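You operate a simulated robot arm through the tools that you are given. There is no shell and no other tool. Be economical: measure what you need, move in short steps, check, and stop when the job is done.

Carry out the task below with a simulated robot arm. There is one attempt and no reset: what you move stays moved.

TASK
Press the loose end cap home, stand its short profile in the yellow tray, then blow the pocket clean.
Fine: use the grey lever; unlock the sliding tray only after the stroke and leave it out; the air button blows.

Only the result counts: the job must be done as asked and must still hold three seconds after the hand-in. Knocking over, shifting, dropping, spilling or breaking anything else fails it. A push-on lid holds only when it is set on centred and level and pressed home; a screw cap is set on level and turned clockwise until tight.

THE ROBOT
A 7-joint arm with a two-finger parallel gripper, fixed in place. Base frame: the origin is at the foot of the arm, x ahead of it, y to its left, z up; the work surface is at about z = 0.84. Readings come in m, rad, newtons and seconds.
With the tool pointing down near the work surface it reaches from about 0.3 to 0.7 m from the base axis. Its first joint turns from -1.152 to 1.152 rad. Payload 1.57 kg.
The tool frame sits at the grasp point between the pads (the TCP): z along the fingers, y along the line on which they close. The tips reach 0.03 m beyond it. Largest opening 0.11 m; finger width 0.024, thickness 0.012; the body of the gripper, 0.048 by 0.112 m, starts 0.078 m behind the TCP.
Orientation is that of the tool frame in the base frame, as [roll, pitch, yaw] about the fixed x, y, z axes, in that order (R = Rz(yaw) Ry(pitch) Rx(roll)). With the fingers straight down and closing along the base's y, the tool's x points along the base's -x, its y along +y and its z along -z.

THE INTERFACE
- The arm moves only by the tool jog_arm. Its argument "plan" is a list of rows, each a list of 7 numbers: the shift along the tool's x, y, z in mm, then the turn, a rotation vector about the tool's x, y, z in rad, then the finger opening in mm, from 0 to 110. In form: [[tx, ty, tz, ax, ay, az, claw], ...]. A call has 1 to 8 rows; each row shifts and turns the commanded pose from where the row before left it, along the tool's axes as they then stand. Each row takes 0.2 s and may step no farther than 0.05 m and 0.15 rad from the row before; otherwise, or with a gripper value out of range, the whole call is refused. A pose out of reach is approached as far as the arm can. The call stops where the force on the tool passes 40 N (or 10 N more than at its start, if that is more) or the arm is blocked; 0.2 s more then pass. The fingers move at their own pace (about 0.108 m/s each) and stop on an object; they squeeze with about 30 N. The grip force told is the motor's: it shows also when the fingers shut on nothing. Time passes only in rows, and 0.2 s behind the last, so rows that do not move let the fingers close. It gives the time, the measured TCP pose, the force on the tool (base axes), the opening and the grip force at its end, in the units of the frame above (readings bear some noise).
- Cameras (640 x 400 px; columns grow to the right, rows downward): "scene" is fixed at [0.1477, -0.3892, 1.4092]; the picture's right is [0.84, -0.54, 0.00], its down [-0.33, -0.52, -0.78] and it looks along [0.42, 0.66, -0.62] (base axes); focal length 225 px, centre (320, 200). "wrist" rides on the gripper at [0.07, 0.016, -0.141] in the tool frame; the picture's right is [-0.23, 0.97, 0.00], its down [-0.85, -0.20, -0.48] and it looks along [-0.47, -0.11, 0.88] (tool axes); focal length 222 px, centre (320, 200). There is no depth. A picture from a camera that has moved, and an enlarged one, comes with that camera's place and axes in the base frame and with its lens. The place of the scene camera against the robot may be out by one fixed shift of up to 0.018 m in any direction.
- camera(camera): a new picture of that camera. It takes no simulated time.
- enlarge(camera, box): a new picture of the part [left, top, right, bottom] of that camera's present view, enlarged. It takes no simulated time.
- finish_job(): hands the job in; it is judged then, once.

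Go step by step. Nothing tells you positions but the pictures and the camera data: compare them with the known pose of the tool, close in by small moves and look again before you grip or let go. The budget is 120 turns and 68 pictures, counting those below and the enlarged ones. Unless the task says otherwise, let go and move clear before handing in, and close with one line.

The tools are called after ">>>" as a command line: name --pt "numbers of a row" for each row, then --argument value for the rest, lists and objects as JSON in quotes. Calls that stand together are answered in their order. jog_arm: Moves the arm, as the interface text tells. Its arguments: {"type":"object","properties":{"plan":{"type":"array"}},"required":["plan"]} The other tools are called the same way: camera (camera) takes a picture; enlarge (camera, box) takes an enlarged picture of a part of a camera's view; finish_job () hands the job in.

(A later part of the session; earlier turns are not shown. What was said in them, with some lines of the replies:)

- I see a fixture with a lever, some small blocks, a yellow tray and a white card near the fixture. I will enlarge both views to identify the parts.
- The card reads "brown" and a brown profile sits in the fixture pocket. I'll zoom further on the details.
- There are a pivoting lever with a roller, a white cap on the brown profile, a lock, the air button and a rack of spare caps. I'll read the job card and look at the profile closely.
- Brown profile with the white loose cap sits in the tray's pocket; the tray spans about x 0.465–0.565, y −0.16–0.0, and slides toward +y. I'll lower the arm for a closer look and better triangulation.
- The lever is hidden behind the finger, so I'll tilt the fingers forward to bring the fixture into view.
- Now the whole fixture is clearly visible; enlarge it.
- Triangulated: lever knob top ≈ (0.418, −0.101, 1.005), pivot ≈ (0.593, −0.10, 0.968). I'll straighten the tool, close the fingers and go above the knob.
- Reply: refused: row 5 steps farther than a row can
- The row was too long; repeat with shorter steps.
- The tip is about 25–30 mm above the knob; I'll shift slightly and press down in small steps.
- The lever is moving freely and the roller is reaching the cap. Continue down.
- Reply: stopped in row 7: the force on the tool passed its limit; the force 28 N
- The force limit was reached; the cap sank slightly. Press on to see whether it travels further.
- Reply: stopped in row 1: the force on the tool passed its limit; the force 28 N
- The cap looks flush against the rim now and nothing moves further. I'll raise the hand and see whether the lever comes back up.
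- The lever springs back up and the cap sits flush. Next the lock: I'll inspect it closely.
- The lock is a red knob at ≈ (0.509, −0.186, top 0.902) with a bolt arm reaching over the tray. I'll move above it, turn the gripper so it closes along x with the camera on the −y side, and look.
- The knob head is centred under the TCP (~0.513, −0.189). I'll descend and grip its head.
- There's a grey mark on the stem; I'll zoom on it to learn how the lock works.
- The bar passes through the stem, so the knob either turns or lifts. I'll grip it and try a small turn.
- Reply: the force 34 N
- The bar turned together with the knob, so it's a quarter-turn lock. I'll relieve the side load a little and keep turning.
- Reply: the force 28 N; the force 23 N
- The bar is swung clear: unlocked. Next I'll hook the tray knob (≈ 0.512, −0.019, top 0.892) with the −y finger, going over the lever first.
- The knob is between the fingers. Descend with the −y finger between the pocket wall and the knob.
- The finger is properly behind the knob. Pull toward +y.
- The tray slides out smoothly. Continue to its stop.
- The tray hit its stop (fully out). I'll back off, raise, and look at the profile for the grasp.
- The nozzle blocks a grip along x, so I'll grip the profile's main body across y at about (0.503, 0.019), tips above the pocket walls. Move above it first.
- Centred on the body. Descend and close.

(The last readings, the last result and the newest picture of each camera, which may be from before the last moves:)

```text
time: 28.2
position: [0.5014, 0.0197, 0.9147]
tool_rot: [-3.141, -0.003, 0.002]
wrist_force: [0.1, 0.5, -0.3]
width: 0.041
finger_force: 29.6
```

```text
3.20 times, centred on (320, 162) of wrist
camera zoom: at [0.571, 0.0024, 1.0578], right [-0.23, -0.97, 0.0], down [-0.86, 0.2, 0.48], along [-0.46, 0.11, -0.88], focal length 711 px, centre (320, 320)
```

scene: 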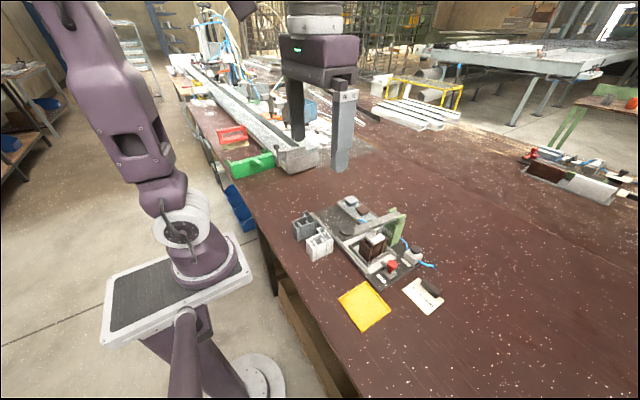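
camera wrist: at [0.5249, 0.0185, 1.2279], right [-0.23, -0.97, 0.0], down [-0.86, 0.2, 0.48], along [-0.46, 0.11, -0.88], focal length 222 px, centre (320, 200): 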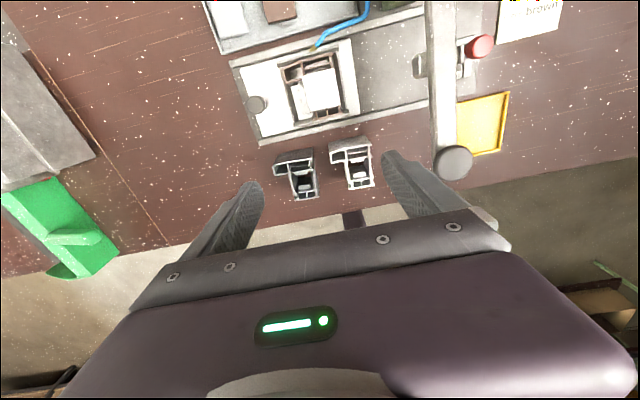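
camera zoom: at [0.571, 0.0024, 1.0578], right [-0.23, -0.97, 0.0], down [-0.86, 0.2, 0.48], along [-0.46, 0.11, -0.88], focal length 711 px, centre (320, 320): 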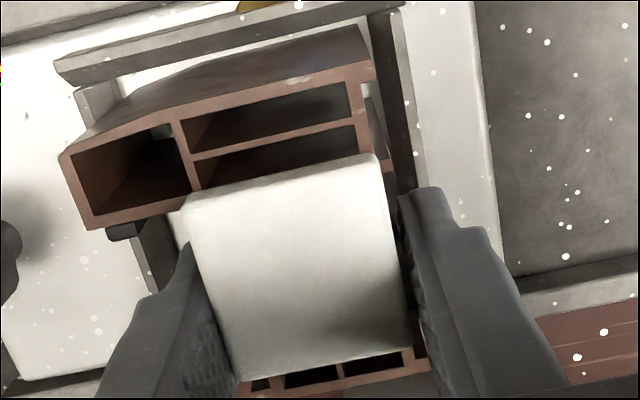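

Firm grip at 41 mm. Lift straight up.

>>> jog_arm --pt "0 0 -10 0 0 0 20" --pt "0 0 -20 0 0 0 20" --pt "0 0 -30 0 0 0 20" --pt "0 0 -40 0 0 0 20" --pt "0 0 -40 0 0 0 20" --pt "0 0 -40 0 0 0 20" --pt "0 0 -20 0 0 0 20"

>>> enlarge --camera "scene" --box '[315, 135, 415, 245]'

```text
time: 29.8
position: [0.5033, 0.0184, 1.1141]
tool_rot: [3.14, -0.002, 0.003]
wrist_force: [-0.8, 0.0, -0.6]
width: 0.0416
finger_force: 30.0
```

```text
3.64 times, centred on (365, 190) of scene
camera zoom: at [0.1477, -0.3892, 1.4092], right [0.84, -0.54, 0.0], down [-0.33, -0.52, -0.78], along [0.42, 0.66, -0.62], focal length 817 px, centre (156, 236)
```

zoom: 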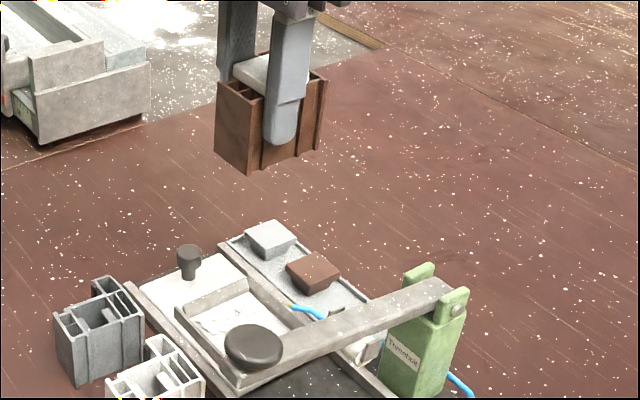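

Piece is held upright with its cap. Carry it over to above the yellow tray.

>>> jog_arm --pt "-20.5 40 0 0 0 0 20" --pt "-20.5 40 0 0 0 0 20" --pt "-20.5 40 0 0 0 0 20" --pt "-20.5 40 0 0 0 0 20" --pt "-20.5 40 0 0 0 0 20" --pt "-20.5 39 0 0 0 0 20" --pt "0 0 40 0 0 0 20" --pt "0 0 40 0 0 0 20"

>>> enlarge --camera "scene" --box '[300, 210, 440, 340]'

>>> camera --camera "wrist"

```text
time: 31.6
position: [0.4426, -0.1698, 1.0087]
tool_rot: [-3.141, -0.001, 0.001]
wrist_force: [0.1, 0.5, -1.2]
width: 0.0411
finger_force: 30.2
out of reach, approached as far as the arm can: row 4, 5, 6
```

```text
3.08 times, centred on (370, 275) of scene
camera zoom: at [0.1477, -0.3892, 1.4092], right [0.84, -0.54, 0.0], down [-0.33, -0.52, -0.78], along [0.42, 0.66, -0.62], focal length 691 px, centre (166, -31)
```

zoom: 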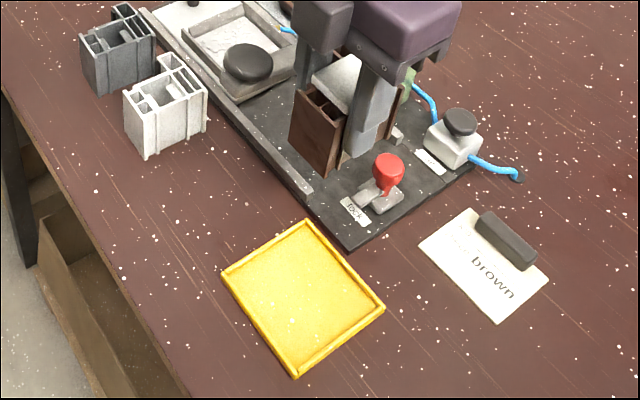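

```text
20 pictures are left
camera wrist: at [0.5125, -0.1867, 1.1512], right [-0.23, -0.97, 0.0], down [-0.86, 0.2, 0.48], along [-0.46, 0.11, -0.88], focal length 222 px, centre (320, 200)
```

wrist: 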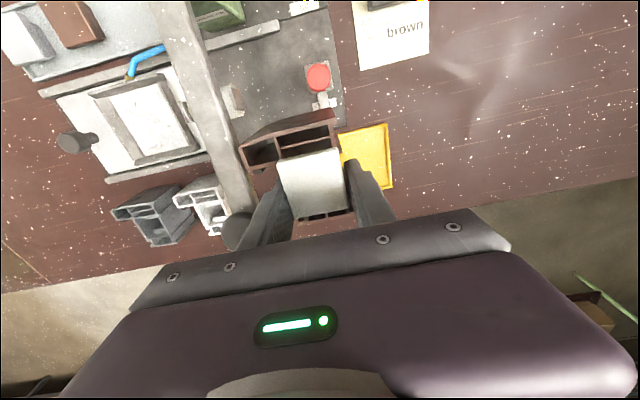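

The wrist joint limit stopped the move at this yaw. I'll raise again and turn the tool back a quarter turn (yaw −1.57), which still aligns the piece with the tray.

>>> jog_arm --pt "0 0 -45 0 0 0 20" --pt "0 0 -45 0 0 0 20" --pt "0 0 -10 0 0 0.14 20" --pt "0 0 0 0 0 0.14 20" --pt "0 0 0 0 0 0.14 20" --pt "0 0 0 0 0 0.14 20" --pt "0 0 0 0 0 0.14 20" --pt "0 0 0 0 0 0.14 20"

>>> jog_arm --pt "0 0 0 0 0 0.146 20" --pt "0 0 0 0 0 0.146 20" --pt "0 0 0 0 0 0.146 20" --pt "0 0 0 0 0 0.146 20" --pt "0 0 0 0 0 0.146 20" --pt "0 0 0 0 0 0 20"

```text
time: 33.4
position: [0.4431, -0.1708, 1.1083]
tool_rot: [-3.14, -0.004, -0.843]
wrist_force: [1.3, -0.6, -0.5]
width: 0.0414
finger_force: 30.2
```

```text
time: 34.8
position: [0.4433, -0.1695, 1.1083]
tool_rot: [-3.139, 0.0, -1.57]
wrist_force: [0.8, 0.0, -1.3]
width: 0.0412
finger_force: 29.9
```

>>> jog_arm --pt "15 31 0 0 0 0 20" --pt "13.5 30 0 0 0 0 20" --pt "0 0 45 0 0 0 20" --pt "0 0 45 0 0 0 20" --pt "0 0 40 0 0 0 20" --pt "0 0 20 0 0 0 20"

>>> enlarge --camera "scene" --box '[310, 230, 420, 340]'

>>> camera --camera "wrist"

```text
time: 36.2
position: [0.38, -0.1973, 0.9582]
tool_rot: [-3.138, 0.0, -1.568]
wrist_force: [0.5, 0.0, -0.5]
width: 0.0415
finger_force: 30.1
```

```text
3.64 times, centred on (365, 285) of scene
camera zoom: at [0.1477, -0.3892, 1.4092], right [0.84, -0.54, 0.0], down [-0.33, -0.52, -0.78], along [0.42, 0.66, -0.62], focal length 817 px, centre (156, -109)
```

zoom: 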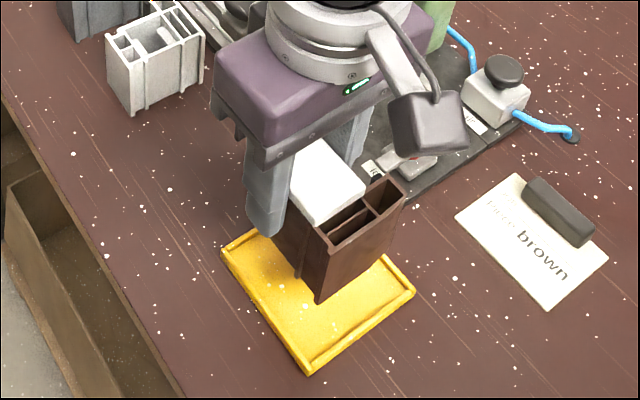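

```text
18 pictures are left
camera wrist: at [0.3635, -0.2688, 1.1001], right [-0.97, 0.23, 0.0], down [0.2, 0.86, 0.48], along [0.11, 0.47, -0.88], focal length 222 px, centre (320, 200)
```

wrist: 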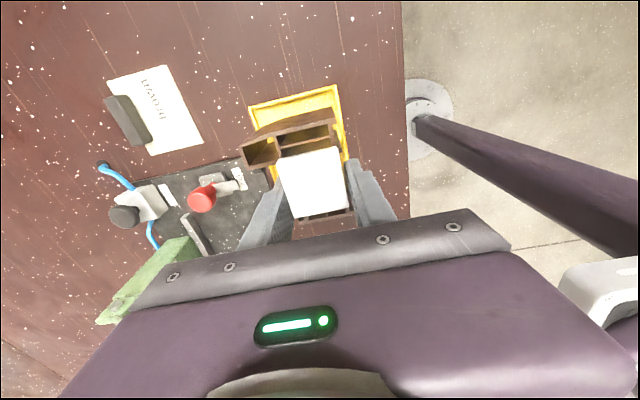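

The piece is centred over the tray within a few millimetres. Lower gently until contact.

>>> jog_arm --pt "2 -3 20 0 0 0 20" --pt "0 0 20 0 0 0 20" --pt "0 0 8 0 0 0 20" --pt "0 0 3 0 0 0 20" --pt "0 0 2 0 0 0 20" --pt "0 0 2 0 0 0 20"

>>> enlarge --camera "scene" --box '[320, 250, 420, 330]'

```text
time: 37.6
position: [0.3858, -0.2002, 0.9022]
tool_rot: [-3.14, -0.001, -1.569]
wrist_force: [0.5, 0.2, -0.3]
width: 0.0415
finger_force: 29.2
```

```text
5.00 times, centred on (370, 290) of scene
camera zoom: at [0.1477, -0.3892, 1.4092], right [0.84, -0.54, 0.0], down [-0.33, -0.52, -0.78], along [0.42, 0.66, -0.62], focal length 1123 px, centre (70, -250)
```

zoom: 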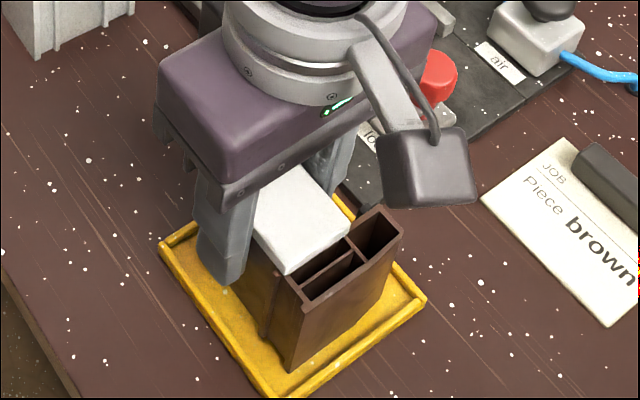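

Nearly at the floor with no contact force yet; continue in 1–1.5 mm steps.

>>> jog_arm --pt "0 0 1.5 0 0 0 20" --pt "0 0 1.5 0 0 0 20" --pt "0 0 1.5 0 0 0 20" --pt "0 0 1.5 0 0 0 20"

```text
time: 38.6
position: [0.3865, -0.2011, 0.8959]
tool_rot: [-3.138, -0.003, -1.567]
wrist_force: [1.8, -4.2, 19.9]
width: 0.0417
finger_force: 30.0
```

Contact with the tray floor. Relieve slightly, open, and rise straight up.

>>> jog_arm --pt "0 0 -1.5 0 0 0 20" --pt "0 0 0 0 0 0 46" --pt "0 0 0 0 0 0 64" --pt "0 0 0 0 0 0 64" --pt "0 0 -25 0 0 0 64" --pt "0 0 -40 0 0 0 64" --pt "0 0 -45 0 0 0 64" --pt "0 0 -45 0 0 0 64"

>>> enlarge --camera "scene" --box '[320, 240, 420, 340]'

>>> camera --camera "wrist"

```text
time: 40.4
position: [0.3853, -0.2057, 1.0526]
tool_rot: [-3.14, 0.001, -1.569]
wrist_force: [0.6, 0.6, 0.0]
width: 0.0641
finger_force: 0.0
```

```text
4.00 times, centred on (370, 290) of scene
camera zoom: at [0.1477, -0.3892, 1.4092], right [0.84, -0.54, 0.0], down [-0.33, -0.52, -0.78], along [0.42, 0.66, -0.62], focal length 898 px, centre (120, -160)
```

zoom: 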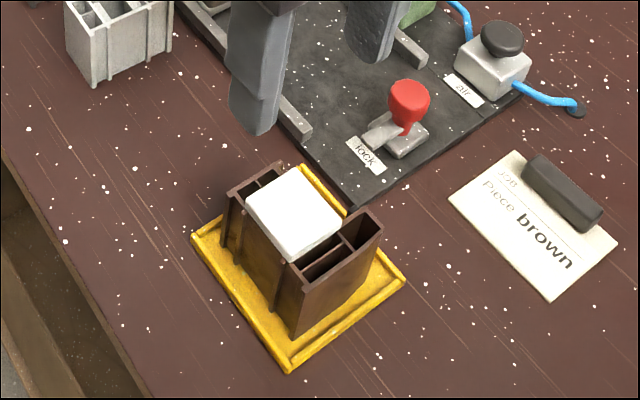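

```text
15 pictures are left
camera wrist: at [0.3679, -0.2757, 1.1949], right [-0.97, 0.23, 0.0], down [0.2, 0.86, 0.48], along [0.11, 0.47, -0.88], focal length 222 px, centre (320, 200)
```

wrist: 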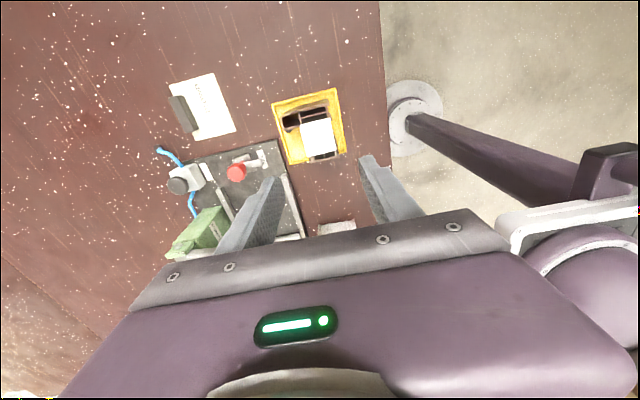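

The piece stands level in the tray. The air button is at about (0.58, −0.19, 0.92); I'll close the fingers and go above it.

>>> jog_arm --pt "0 0 -40 0 0 0 30" --pt "-4 -45 0 0 0 0 0" --pt "-4 -45 0 0 0 0 0" --pt "-4 -45 0 0 0 0 0" --pt "-4 -45 0 0 0 0 0" --pt "0 -15 40 0 0 0 0" --pt "0 0 40 0 0 0 0"

>>> enlarge --camera "scene" --box '[375, 200, 455, 280]'

>>> camera --camera "wrist"

```text
time: 42.0
position: [0.5803, -0.1852, 1.0105]
tool_rot: [-3.139, -0.002, -1.569]
wrist_force: [-0.1, 0.2, -0.6]
width: 0.0
finger_force: 21.1
```

```text
5.00 times, centred on (415, 240) of scene
camera zoom: at [0.1478, -0.3892, 1.4092], right [0.84, -0.54, 0.0], down [-0.33, -0.52, -0.78], along [0.42, 0.66, -0.62], focal length 1123 px, centre (-155, 0)
```

zoom: 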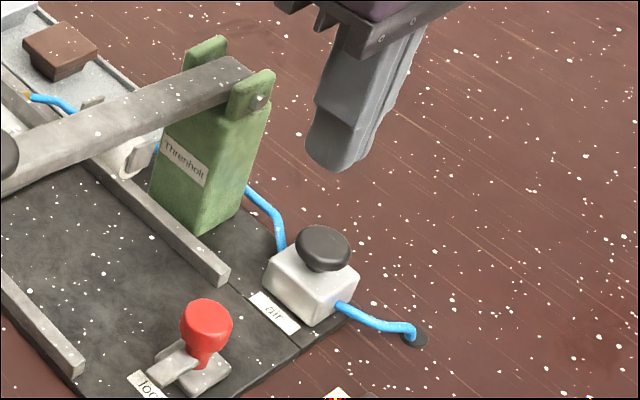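

```text
13 pictures are left
camera wrist: at [0.5623, -0.2556, 1.153], right [-0.97, 0.23, 0.0], down [0.2, 0.86, 0.48], along [0.11, 0.47, -0.88], focal length 222 px, centre (320, 200)
```

wrist: 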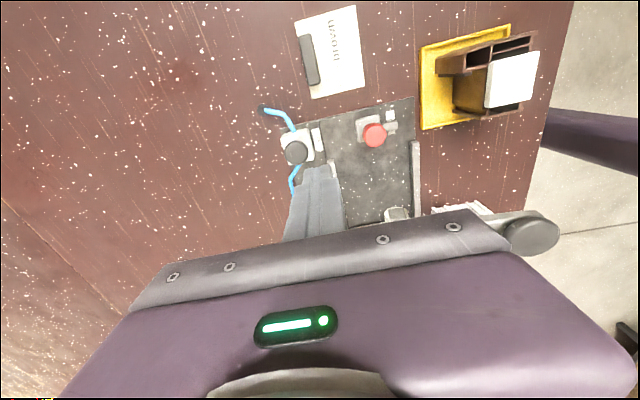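

Refined: button at about (0.609, −0.184, 0.89). Shift over it, descend close and check.

>>> jog_arm --pt "0 -29 0 0 0 0 0" --pt "0 0 40 0 0 0 0" --pt "0 0 33 0 0 0 0"

>>> enlarge --camera "scene" --box '[375, 200, 455, 280]'

```text
time: 42.8
position: [0.6076, -0.1856, 0.9386]
tool_rot: [-3.14, 0.001, -1.569]
wrist_force: [-0.3, 0.7, -0.4]
width: 0.0
finger_force: 21.5
```

```text
5.00 times, centred on (415, 240) of scene
camera zoom: at [0.1477, -0.3892, 1.4092], right [0.84, -0.54, 0.0], down [-0.33, -0.52, -0.78], along [0.42, 0.66, -0.62], focal length 1123 px, centre (-155, 0)
```

zoom: 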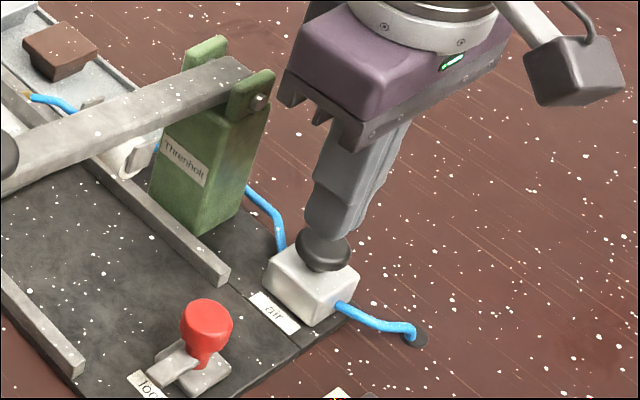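

Tip is right over the button. Press down and hold.

>>> jog_arm --pt "0 0 8 0 0 0 0" --pt "0 0 6 0 0 0 0" --pt "0 0 4 0 0 0 0" --pt "0 0 3 0 0 0 0" --pt "0 0 3 0 0 0 0" --pt "0 0 3 0 0 0 0"

>>> enlarge --camera "scene" --box '[320, 190, 400, 250]'

```text
time: 44.3
position: [0.6098, -0.1857, 0.9171]
tool_rot: [-3.136, -0.002, -1.57]
wrist_force: [-6.6, 2.7, 20.7]
width: 0.0
finger_force: 20.9
stopped in row 6: the force on the tool passed its limit (the readings are from after the stop); the commanded pose is now the measured one
```

```text
6.67 times, centred on (360, 220) of scene
camera zoom: at [0.1472, -0.389, 1.4093], right [0.84, -0.54, 0.0], down [-0.33, -0.52, -0.78], along [0.42, 0.66, -0.62], focal length 1498 px, centre (53, 67)
```

zoom: 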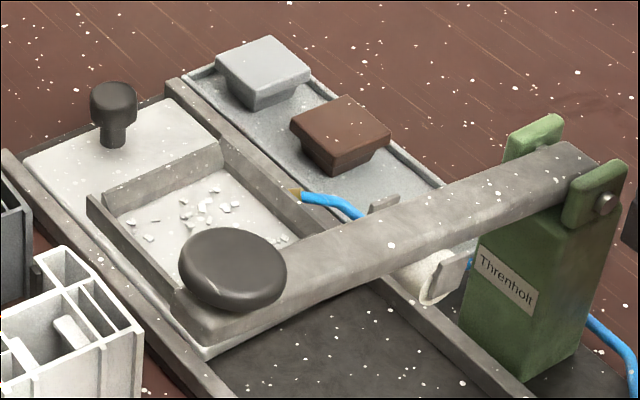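

The chips are still in the pocket right after the press; hold the button and watch.

>>> jog_arm --pt "0 0 0.5 0 0 0 0" --pt "0 0 0 0 0 0 0" --pt "0 0 0 0 0 0 0" --pt "0 0 0 0 0 0 0" --pt "0 0 0 0 0 0 0" --pt "0 0 0 0 0 0 0"

>>> enlarge --camera "scene" --box '[320, 190, 400, 250]'

```text
time: 45.7
position: [0.6105, -0.1846, 0.9149]
tool_rot: [-3.136, -0.002, -1.569]
wrist_force: [-1.7, 0.2, 34.3]
width: 0.0
finger_force: 21.2
```

```text
6.67 times, centred on (360, 220) of scene
camera zoom: at [0.147, -0.389, 1.4094], right [0.84, -0.54, 0.0], down [-0.33, -0.52, -0.78], along [0.42, 0.66, -0.62], focal length 1498 px, centre (53, 67)
```

zoom: 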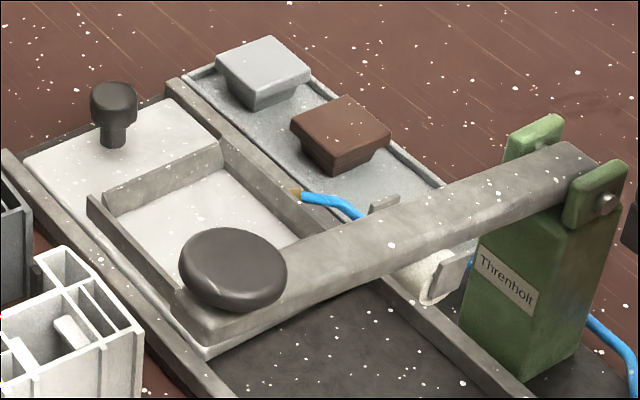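

The pocket is blown clean. I'll raise clear and do a final check of the piece and the pocket.

>>> jog_arm --pt "0 0 -15 0 0 0 0" --pt "0 0 -35 0 0 0 0" --pt "0 0 -45 0 0 0 0" --pt "0 0 -45 0 0 0 0"

>>> enlarge --camera "scene" --box '[285, 180, 445, 340]'

>>> enlarge --camera "scene" --box '[340, 270, 400, 335]'

>>> enlarge --camera "wrist" --box '[360, 20, 580, 180]'

```text
time: 46.7
position: [0.6131, -0.184, 1.0536]
tool_rot: [-3.138, -0.002, -1.568]
wrist_force: [0.5, 0.3, 0.3]
width: 0.0
finger_force: 20.8
```

```text
2.50 times, centred on (365, 260) of scene
camera zoom: at [0.1477, -0.3892, 1.4092], right [0.84, -0.54, 0.0], down [-0.33, -0.52, -0.78], along [0.42, 0.66, -0.62], focal length 562 px, centre (208, 50)
```

zoom: 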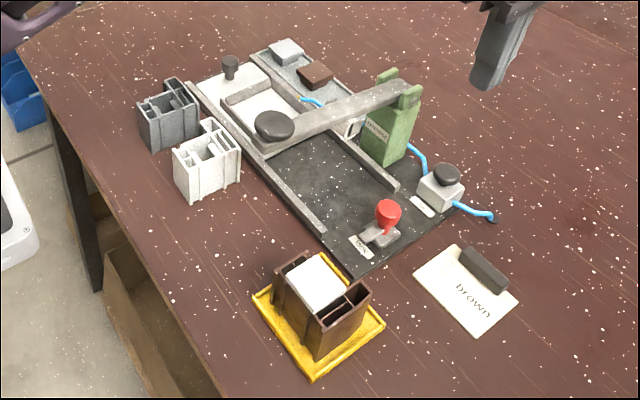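

```text
6.15 times, centred on (370, 302) of scene
camera zoom: at [0.1477, -0.3892, 1.4092], right [0.84, -0.54, 0.0], down [-0.33, -0.52, -0.78], along [0.42, 0.66, -0.62], focal length 1382 px, centre (12, -431)
```

zoom: 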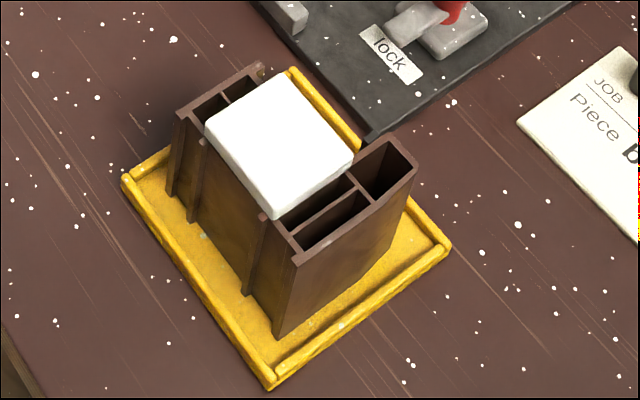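

```text
2.50 times, centred on (470, 100) of wrist
camera zoom: at [0.5943, -0.2539, 1.1963], right [-0.97, 0.23, 0.0], down [0.2, 0.86, 0.48], along [0.11, 0.47, -0.88], focal length 555 px, centre (-55, 450)
```

zoom: 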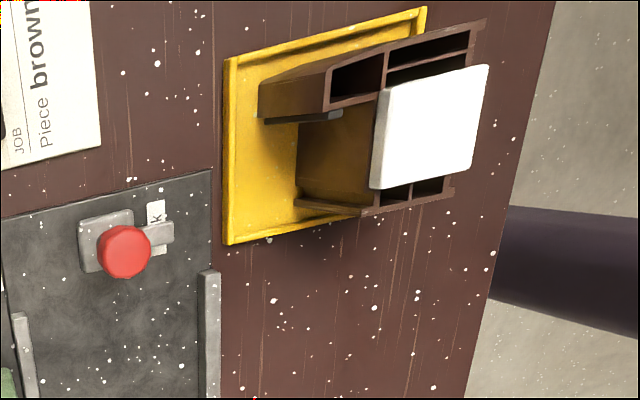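

The piece stands inside the tray; one last close look at the cap seating.

>>> enlarge --camera "scene" --box '[352, 278, 384, 312]'

>>> enlarge --camera "wrist" --box '[470, 20, 560, 110]'

```text
11.76 times, centred on (368, 295) of scene
camera zoom: at [0.1477, -0.3892, 1.4092], right [0.84, -0.54, 0.0], down [-0.33, -0.52, -0.78], along [0.42, 0.66, -0.62], focal length 2643 px, centre (-245, -918)
```

zoom: 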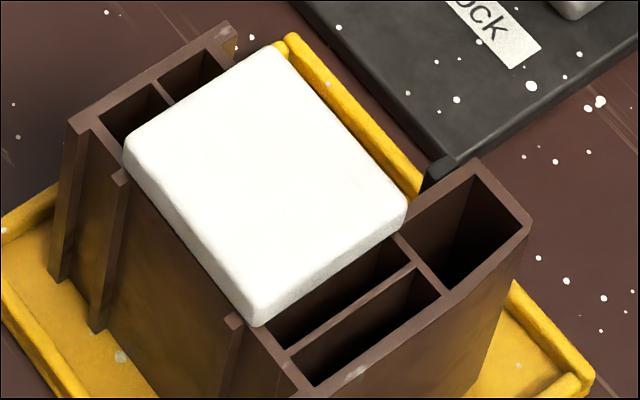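

```text
4.44 times, centred on (515, 65) of wrist
camera zoom: at [0.5943, -0.2539, 1.1963], right [-0.97, 0.23, 0.0], down [0.2, 0.86, 0.48], along [0.11, 0.47, -0.88], focal length 987 px, centre (-547, 800)
```

zoom: 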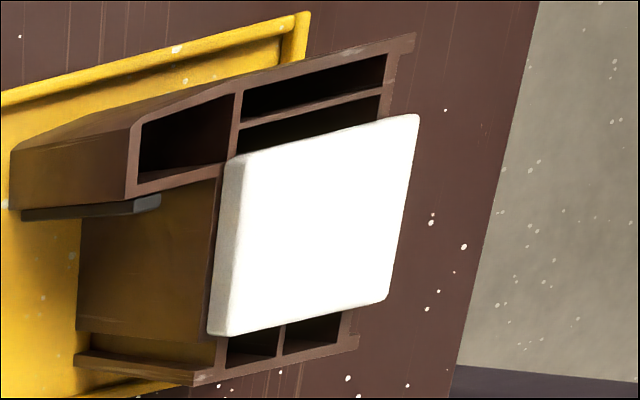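

The cap is level and flush on the rim, the profile stands in the yellow tray, the sliding tray is out and the pocket is clean. Handing in.

>>> finish_job

```text
The job is handed in.
```

The cap is pressed home with the grey lever, the brown profile stands in the yellow tray, the sliding tray was unlocked after the stroke and left out, and the pocket is blown clean.
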